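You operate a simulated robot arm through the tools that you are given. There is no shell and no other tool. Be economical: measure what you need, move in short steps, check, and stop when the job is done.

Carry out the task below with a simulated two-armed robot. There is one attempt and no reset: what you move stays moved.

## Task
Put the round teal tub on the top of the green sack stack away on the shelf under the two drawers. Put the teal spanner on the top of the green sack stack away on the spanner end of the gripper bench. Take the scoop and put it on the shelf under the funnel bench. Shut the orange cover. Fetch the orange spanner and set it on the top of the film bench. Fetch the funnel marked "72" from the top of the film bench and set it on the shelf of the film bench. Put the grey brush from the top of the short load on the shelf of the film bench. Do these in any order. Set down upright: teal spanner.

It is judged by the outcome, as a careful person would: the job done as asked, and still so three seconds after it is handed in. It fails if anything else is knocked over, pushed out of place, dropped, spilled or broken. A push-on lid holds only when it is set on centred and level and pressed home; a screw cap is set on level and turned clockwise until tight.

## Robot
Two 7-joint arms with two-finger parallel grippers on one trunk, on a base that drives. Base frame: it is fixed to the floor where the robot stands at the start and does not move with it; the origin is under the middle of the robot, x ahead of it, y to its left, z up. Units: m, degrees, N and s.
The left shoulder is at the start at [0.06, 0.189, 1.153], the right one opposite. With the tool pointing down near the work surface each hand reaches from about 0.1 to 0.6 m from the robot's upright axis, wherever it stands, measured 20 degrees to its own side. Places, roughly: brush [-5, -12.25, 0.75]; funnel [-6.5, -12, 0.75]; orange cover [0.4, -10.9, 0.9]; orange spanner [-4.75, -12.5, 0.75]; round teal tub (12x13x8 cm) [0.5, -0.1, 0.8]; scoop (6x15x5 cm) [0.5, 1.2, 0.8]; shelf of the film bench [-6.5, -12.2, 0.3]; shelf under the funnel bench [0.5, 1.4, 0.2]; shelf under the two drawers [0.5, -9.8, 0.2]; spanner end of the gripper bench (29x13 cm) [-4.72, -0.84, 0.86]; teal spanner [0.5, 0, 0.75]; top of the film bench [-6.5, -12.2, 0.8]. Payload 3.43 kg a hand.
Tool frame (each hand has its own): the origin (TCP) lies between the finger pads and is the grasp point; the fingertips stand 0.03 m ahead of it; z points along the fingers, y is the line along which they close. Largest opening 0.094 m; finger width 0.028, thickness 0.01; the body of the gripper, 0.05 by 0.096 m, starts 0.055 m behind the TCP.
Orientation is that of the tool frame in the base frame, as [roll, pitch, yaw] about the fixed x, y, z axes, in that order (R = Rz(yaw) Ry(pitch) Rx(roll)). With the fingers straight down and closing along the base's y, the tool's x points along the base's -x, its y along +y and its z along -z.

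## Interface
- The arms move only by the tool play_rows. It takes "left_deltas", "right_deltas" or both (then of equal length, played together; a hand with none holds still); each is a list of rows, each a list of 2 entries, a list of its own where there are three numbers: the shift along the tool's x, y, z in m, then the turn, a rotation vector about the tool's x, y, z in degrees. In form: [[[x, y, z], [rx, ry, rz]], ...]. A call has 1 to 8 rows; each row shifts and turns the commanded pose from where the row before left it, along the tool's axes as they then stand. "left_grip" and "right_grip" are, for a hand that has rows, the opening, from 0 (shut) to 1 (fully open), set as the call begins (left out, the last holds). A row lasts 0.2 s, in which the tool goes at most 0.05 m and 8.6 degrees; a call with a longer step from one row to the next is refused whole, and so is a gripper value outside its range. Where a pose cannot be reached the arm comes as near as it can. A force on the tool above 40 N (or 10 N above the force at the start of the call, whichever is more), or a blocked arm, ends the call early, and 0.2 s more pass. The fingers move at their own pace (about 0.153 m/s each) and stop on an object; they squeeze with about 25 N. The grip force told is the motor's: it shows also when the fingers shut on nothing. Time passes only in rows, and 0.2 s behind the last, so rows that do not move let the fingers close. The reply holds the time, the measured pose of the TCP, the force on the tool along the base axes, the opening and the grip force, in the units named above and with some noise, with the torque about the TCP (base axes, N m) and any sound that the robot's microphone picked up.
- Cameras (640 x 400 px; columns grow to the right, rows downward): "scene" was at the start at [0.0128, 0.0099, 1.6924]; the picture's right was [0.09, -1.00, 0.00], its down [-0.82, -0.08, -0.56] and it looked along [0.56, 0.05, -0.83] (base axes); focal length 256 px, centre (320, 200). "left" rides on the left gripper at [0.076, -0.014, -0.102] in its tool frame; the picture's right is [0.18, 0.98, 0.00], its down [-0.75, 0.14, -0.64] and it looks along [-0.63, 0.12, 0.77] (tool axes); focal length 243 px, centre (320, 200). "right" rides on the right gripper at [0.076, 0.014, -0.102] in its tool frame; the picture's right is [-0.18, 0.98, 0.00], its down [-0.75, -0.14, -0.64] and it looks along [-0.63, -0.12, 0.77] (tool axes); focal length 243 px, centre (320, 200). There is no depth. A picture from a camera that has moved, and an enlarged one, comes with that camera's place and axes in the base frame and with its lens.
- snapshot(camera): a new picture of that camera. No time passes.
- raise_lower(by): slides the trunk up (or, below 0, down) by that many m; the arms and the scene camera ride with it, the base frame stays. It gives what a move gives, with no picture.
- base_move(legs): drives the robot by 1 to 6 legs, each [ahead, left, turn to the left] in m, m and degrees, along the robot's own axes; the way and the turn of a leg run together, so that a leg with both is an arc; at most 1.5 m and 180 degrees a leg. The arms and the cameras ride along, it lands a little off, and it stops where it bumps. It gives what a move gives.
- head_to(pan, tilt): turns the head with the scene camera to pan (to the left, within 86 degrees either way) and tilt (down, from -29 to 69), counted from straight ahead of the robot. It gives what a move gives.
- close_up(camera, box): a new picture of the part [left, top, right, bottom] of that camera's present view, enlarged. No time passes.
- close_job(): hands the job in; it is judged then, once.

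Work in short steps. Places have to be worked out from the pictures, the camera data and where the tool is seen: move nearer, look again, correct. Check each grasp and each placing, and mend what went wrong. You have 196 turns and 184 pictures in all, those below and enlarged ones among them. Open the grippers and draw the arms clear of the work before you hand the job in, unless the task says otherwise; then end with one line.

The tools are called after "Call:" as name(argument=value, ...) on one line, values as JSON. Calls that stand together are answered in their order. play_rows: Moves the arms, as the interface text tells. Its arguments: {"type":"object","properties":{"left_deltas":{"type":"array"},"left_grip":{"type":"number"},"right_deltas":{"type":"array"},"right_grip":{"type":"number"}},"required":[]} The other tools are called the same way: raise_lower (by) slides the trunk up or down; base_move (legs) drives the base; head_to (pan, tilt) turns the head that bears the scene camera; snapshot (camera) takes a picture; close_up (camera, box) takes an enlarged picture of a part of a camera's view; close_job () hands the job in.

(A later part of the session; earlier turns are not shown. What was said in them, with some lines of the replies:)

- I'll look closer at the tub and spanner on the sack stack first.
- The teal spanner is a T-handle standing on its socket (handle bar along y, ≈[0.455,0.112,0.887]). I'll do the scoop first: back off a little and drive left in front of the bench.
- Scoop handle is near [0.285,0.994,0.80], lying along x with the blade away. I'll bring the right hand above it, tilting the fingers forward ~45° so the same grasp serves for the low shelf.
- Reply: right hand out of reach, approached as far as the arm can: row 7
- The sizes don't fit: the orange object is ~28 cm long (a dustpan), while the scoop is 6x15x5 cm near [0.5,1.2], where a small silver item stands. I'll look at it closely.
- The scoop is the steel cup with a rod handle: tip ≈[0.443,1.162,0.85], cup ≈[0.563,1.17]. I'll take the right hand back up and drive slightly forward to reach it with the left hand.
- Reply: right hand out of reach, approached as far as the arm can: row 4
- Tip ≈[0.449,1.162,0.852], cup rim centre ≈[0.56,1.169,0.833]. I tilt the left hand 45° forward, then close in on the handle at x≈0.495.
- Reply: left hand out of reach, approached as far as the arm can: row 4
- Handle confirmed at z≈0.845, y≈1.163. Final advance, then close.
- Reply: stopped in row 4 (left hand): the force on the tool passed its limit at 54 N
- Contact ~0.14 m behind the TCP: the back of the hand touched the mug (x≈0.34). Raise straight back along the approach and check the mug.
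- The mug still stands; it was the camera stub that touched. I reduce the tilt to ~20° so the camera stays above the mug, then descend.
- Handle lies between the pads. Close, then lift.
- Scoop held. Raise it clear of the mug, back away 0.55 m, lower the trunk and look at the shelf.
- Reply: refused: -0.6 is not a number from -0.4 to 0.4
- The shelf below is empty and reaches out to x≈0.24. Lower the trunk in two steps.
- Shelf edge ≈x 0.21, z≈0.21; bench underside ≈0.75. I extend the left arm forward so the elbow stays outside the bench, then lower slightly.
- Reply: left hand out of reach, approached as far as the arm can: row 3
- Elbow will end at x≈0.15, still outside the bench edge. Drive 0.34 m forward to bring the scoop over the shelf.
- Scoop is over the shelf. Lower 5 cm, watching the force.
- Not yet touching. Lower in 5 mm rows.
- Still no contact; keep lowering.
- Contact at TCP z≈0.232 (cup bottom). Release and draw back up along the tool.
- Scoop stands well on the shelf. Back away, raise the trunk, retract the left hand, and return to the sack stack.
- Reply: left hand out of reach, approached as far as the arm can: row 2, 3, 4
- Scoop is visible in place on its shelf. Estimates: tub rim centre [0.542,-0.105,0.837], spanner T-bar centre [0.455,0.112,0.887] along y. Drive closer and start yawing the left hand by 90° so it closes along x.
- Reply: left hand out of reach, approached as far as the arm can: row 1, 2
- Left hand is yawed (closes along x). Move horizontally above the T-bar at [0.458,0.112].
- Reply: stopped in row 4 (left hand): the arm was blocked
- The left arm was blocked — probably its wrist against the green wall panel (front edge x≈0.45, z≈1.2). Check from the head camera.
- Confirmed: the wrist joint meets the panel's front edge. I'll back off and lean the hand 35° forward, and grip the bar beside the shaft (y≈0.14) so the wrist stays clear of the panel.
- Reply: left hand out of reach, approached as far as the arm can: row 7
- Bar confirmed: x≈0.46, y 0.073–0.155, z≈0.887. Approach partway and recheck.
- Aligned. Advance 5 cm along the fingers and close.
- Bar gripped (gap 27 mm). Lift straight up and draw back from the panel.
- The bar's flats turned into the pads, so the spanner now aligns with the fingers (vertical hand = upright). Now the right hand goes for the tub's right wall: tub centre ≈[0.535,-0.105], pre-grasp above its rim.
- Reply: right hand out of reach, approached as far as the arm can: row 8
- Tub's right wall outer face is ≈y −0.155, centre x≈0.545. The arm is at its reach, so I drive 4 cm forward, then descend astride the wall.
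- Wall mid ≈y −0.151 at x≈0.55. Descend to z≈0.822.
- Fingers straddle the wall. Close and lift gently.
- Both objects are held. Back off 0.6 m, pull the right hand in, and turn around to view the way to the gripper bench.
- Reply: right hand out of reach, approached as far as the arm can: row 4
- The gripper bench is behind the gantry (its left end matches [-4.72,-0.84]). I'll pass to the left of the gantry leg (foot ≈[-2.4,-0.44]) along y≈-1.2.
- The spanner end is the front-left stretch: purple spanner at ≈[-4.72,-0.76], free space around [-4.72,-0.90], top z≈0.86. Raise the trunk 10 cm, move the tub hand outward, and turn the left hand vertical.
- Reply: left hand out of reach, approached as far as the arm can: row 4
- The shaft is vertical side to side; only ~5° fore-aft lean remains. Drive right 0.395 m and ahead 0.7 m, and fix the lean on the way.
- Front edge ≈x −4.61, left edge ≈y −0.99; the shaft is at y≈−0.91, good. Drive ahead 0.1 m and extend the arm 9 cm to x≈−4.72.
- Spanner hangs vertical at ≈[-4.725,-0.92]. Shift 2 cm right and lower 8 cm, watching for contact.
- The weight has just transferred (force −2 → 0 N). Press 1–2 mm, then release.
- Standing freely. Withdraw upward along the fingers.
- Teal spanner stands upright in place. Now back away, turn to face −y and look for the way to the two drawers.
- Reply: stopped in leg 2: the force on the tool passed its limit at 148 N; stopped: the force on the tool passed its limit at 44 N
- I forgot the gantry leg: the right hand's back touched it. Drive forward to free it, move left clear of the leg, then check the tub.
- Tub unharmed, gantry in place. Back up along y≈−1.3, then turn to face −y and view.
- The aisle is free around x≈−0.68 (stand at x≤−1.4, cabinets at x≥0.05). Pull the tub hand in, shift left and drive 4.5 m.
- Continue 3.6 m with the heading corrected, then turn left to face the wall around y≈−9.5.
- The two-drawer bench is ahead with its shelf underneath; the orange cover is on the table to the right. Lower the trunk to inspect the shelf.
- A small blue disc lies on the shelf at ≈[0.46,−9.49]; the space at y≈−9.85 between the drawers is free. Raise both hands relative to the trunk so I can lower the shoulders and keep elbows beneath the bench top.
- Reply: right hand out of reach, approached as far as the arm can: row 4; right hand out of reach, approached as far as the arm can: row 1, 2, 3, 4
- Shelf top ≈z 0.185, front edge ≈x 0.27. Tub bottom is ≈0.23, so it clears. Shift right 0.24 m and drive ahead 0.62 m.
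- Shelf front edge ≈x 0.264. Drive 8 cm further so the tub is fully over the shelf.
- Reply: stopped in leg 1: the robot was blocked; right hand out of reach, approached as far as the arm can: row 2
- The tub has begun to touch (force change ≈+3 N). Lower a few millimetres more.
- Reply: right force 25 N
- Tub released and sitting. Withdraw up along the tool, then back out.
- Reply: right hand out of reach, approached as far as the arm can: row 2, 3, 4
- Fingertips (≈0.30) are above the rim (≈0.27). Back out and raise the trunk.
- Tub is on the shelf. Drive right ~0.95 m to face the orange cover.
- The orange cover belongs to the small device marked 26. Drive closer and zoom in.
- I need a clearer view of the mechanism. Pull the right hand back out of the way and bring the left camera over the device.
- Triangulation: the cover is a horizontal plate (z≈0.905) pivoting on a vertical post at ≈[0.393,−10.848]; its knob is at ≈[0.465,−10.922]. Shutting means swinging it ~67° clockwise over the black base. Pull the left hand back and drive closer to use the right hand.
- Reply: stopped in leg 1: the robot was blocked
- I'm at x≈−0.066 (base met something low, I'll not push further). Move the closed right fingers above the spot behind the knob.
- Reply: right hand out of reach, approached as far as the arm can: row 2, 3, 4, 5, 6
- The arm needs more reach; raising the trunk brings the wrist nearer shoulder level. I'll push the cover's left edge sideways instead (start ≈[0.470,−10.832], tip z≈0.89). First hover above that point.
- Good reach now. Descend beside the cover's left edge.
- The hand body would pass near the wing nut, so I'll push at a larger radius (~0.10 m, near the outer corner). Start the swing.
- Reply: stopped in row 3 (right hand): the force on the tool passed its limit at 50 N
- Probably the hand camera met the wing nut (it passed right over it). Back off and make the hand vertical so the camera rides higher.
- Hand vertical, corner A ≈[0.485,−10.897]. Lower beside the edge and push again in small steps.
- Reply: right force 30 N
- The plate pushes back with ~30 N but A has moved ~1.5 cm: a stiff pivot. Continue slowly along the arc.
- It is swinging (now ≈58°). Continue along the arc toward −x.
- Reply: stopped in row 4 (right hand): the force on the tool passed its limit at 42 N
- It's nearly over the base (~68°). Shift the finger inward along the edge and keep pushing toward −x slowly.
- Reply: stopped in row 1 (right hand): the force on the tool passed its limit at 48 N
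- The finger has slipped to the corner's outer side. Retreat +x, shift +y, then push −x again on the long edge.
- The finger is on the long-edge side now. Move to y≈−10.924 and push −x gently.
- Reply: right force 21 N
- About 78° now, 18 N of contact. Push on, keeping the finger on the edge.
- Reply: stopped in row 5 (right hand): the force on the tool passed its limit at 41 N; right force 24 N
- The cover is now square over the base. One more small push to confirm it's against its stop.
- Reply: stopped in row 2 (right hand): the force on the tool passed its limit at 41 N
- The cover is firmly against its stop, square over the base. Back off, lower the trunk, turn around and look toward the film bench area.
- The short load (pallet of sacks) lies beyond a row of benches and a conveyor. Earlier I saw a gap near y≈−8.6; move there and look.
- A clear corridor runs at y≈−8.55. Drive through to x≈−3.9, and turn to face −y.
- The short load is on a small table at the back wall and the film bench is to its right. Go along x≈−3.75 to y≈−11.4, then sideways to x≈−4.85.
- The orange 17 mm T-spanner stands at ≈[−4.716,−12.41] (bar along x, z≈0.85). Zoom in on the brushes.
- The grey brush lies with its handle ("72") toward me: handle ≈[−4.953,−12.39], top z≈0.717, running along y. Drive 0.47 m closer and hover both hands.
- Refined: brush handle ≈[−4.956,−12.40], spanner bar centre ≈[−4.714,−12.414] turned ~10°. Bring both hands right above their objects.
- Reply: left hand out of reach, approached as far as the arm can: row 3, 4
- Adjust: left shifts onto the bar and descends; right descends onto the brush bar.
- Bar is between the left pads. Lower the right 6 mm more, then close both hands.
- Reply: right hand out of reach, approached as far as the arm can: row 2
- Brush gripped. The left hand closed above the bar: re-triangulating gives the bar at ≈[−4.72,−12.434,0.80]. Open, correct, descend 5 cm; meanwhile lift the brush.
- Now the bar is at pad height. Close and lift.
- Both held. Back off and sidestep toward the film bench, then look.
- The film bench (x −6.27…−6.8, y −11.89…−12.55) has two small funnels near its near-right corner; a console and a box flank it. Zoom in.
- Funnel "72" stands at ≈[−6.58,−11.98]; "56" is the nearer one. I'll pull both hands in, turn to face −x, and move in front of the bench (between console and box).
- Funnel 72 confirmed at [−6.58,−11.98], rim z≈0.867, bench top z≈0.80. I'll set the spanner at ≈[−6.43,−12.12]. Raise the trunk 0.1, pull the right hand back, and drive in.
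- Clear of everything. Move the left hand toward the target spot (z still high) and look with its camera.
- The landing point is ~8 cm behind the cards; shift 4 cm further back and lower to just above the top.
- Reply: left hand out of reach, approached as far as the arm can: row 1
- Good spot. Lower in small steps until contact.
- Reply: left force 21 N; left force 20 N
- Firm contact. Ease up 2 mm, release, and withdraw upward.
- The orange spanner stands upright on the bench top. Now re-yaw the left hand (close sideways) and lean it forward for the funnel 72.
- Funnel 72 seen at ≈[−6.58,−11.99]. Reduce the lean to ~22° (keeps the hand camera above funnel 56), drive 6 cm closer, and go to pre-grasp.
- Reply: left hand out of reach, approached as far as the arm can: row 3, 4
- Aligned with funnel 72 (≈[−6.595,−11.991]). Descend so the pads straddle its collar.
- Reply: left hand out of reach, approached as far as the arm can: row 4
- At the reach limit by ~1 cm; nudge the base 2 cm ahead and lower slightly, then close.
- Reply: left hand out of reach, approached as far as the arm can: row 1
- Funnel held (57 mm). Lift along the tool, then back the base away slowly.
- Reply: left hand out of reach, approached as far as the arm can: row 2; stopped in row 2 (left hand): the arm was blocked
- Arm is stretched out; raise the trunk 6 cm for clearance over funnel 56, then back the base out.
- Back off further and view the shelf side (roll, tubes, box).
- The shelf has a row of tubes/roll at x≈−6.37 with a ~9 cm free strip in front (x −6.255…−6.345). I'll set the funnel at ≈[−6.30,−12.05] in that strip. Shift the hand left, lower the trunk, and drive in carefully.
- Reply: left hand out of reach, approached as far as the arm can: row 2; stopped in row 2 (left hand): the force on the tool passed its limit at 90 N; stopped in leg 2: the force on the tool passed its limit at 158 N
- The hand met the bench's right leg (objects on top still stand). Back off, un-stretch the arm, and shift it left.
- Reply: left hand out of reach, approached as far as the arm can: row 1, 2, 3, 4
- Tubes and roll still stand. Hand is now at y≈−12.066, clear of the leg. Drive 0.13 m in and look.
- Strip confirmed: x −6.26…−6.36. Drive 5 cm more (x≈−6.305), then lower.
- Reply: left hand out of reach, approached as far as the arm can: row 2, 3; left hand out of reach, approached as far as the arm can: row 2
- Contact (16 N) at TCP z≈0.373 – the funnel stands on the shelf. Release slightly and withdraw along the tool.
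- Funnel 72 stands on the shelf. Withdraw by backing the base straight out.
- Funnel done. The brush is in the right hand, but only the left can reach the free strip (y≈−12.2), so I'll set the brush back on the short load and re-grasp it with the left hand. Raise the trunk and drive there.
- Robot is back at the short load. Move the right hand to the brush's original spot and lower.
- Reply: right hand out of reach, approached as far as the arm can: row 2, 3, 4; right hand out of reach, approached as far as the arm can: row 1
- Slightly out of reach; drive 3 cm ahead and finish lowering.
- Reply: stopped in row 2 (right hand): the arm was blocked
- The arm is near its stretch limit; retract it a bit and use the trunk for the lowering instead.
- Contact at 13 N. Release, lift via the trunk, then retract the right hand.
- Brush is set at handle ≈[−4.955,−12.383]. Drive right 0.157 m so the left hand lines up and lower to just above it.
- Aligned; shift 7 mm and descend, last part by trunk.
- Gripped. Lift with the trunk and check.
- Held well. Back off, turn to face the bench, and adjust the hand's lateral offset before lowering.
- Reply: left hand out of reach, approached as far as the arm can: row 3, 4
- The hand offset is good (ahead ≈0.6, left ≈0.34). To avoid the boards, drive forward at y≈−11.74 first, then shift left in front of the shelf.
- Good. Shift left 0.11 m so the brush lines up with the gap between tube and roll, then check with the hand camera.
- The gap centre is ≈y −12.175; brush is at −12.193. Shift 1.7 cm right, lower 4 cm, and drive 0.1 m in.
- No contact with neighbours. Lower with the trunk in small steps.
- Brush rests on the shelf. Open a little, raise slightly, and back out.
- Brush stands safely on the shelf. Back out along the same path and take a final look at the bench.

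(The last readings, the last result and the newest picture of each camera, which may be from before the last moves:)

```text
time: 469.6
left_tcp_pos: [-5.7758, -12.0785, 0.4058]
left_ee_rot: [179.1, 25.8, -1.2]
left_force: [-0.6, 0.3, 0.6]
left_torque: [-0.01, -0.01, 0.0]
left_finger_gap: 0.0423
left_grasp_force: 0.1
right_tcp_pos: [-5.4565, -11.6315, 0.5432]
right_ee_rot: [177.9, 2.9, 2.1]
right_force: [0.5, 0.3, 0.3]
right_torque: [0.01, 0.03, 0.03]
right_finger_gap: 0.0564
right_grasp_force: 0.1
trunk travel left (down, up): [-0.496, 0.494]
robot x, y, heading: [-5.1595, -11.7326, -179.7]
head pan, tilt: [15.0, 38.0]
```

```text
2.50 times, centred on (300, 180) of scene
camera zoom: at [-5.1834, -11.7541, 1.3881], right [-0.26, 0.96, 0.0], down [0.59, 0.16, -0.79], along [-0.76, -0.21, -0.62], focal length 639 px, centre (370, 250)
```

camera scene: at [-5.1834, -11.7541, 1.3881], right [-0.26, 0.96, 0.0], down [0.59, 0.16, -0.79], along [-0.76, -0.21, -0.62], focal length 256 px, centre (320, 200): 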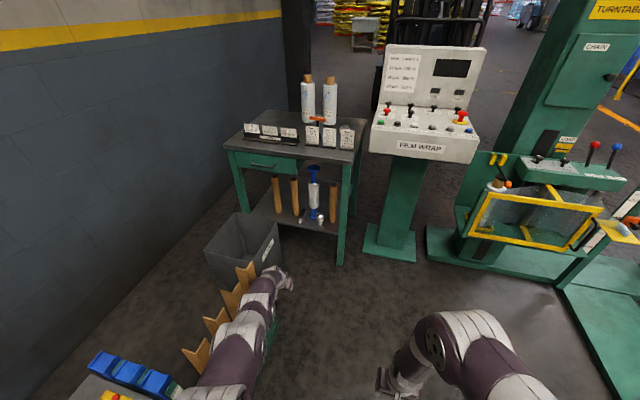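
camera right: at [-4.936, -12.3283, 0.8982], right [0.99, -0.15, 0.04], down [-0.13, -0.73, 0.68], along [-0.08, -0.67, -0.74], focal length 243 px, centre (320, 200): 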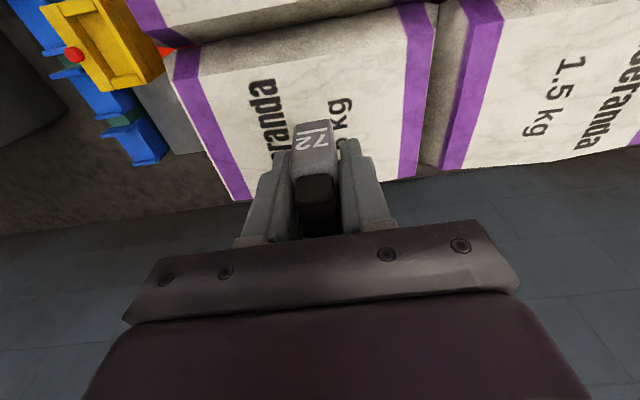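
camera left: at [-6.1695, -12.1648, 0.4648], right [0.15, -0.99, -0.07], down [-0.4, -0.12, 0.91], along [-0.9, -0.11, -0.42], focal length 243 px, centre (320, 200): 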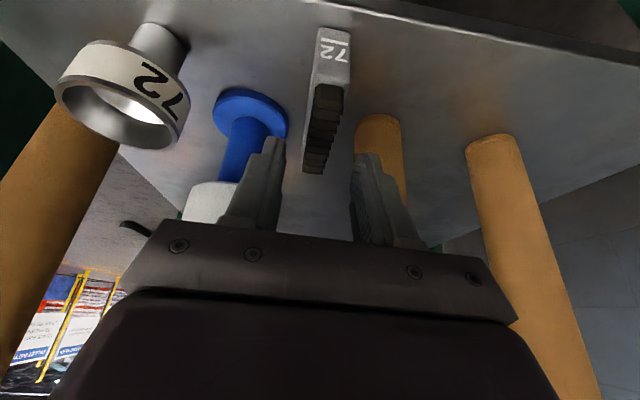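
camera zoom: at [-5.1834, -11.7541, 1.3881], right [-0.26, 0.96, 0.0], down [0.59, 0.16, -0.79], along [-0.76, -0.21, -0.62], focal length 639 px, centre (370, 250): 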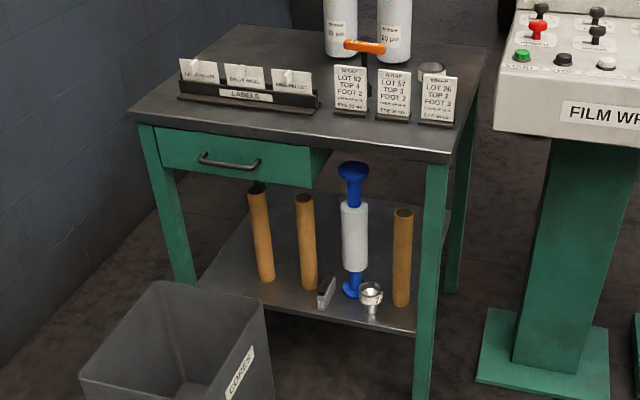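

Everything on the film bench is in place: spanner on top, funnel 72 and grey brush on the shelf, the rest standing. Raise, back away and open the hands.

Call:
raise_lower(by=0.35)

Call:
base_move(legs=[[-0.3, -0.15, 0]])

Call:
play_rows(left_deltas=[[[0.03, 0, -0.02], [0, 0, 0]], [[0.03, 0, -0.02], [0, 0, 0]], [[0, 0, 0], [0, 0, 0]]], right_deltas=[[[0, 0, 0], [0, 0, 0]], [[0, 0, 0], [0, 0, 0]], [[0, 0, 0], [0, 0, 0]]], left_grip=1, right_grip=1)

Call:
snapshot(camera="scene")

```text
time: 473.1
left_tcp_pos: [-5.7756, -12.0792, 0.7567]
left_ee_rot: [179.1, 25.7, -1.1]
left_force: [-0.3, 0.3, 0.9]
left_torque: [0.0, -0.02, -0.02]
left_finger_gap: 0.0424
left_grasp_force: 0.0
right_tcp_pos: [-5.4587, -11.631, 0.8931]
right_ee_rot: [177.9, 2.9, 2.1]
right_force: [0.7, -0.4, 0.1]
right_torque: [0.01, -0.01, 0.03]
right_finger_gap: 0.0563
right_grasp_force: 0.0
trunk travel left (down, up): [-0.846, 0.144]
robot x, y, heading: [-5.1604, -11.7336, -179.7]
head pan, tilt: [15.0, 38.0]
```

```text
time: 475.3
left_tcp_pos: [-5.4784, -11.9267, 0.7551]
left_ee_rot: [179.1, 25.7, -1.3]
left_force: [0.3, -1.3, -0.9]
left_torque: [-0.03, 0.03, 0.0]
left_finger_gap: 0.0424
left_grasp_force: 0.0
right_tcp_pos: [-5.1587, -11.4789, 0.8916]
right_ee_rot: [177.9, 3.0, 2.0]
right_force: [-0.4, -0.5, -0.3]
right_torque: [0.03, -0.01, 0.02]
right_finger_gap: 0.0562
right_grasp_force: 0.1
trunk travel left (down, up): [-0.846, 0.144]
robot x, y, heading: [-4.8638, -11.5831, -179.4]
head pan, tilt: [15.0, 38.0]
```

```text
time: 476.1
left_tcp_pos: [-5.4082, -11.9261, 0.7654]
left_ee_rot: [179.0, 25.8, -1.4]
left_force: [0.0, -0.1, 0.3]
left_torque: [0.0, -0.02, -0.04]
left_finger_gap: 0.094
left_grasp_force: 0.1
right_tcp_pos: [-5.1599, -11.4786, 0.8932]
right_ee_rot: [177.9, 2.8, 2.0]
right_force: [0.1, -0.3, -0.8]
right_torque: [0.0, -0.01, -0.01]
right_finger_gap: 0.094
right_grasp_force: 0.0
trunk travel left (down, up): [-0.846, 0.144]
robot x, y, heading: [-4.8657, -11.5815, -179.7]
head pan, tilt: [15.0, 38.0]
```

```text
14 pictures are left
camera scene: at [-4.8874, -11.6015, 1.738], right [-0.26, 0.96, 0.0], down [0.59, 0.16, -0.79], along [-0.76, -0.21, -0.62], focal length 256 px, centre (320, 200)
```

scene: 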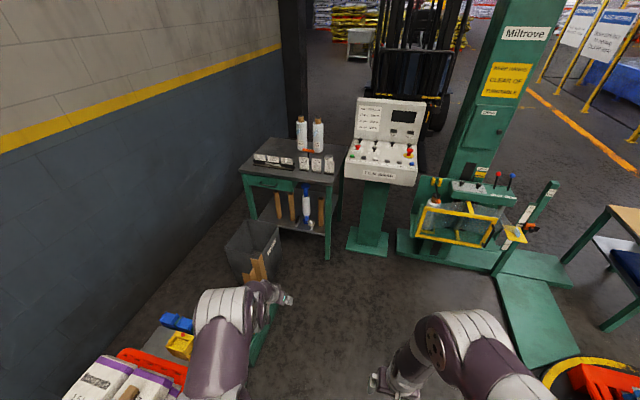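

All seven items are done, the grippers are open and the arms are clear of the work. I'm handing the job in.

Call:
close_job()

```text
The job is handed in.
```

All seven tasks are done and handed in: the tub, scoop, both spanners, funnel 72 and the grey brush are in their places, with the teal spanner upright, and the orange cover is shut; along the way the robot bumped a mug, the gantry leg and the film bench leg, and was briefly blocked at the two drawers and at the orange cover's table, and nothing looked moved where I checked afterwards.
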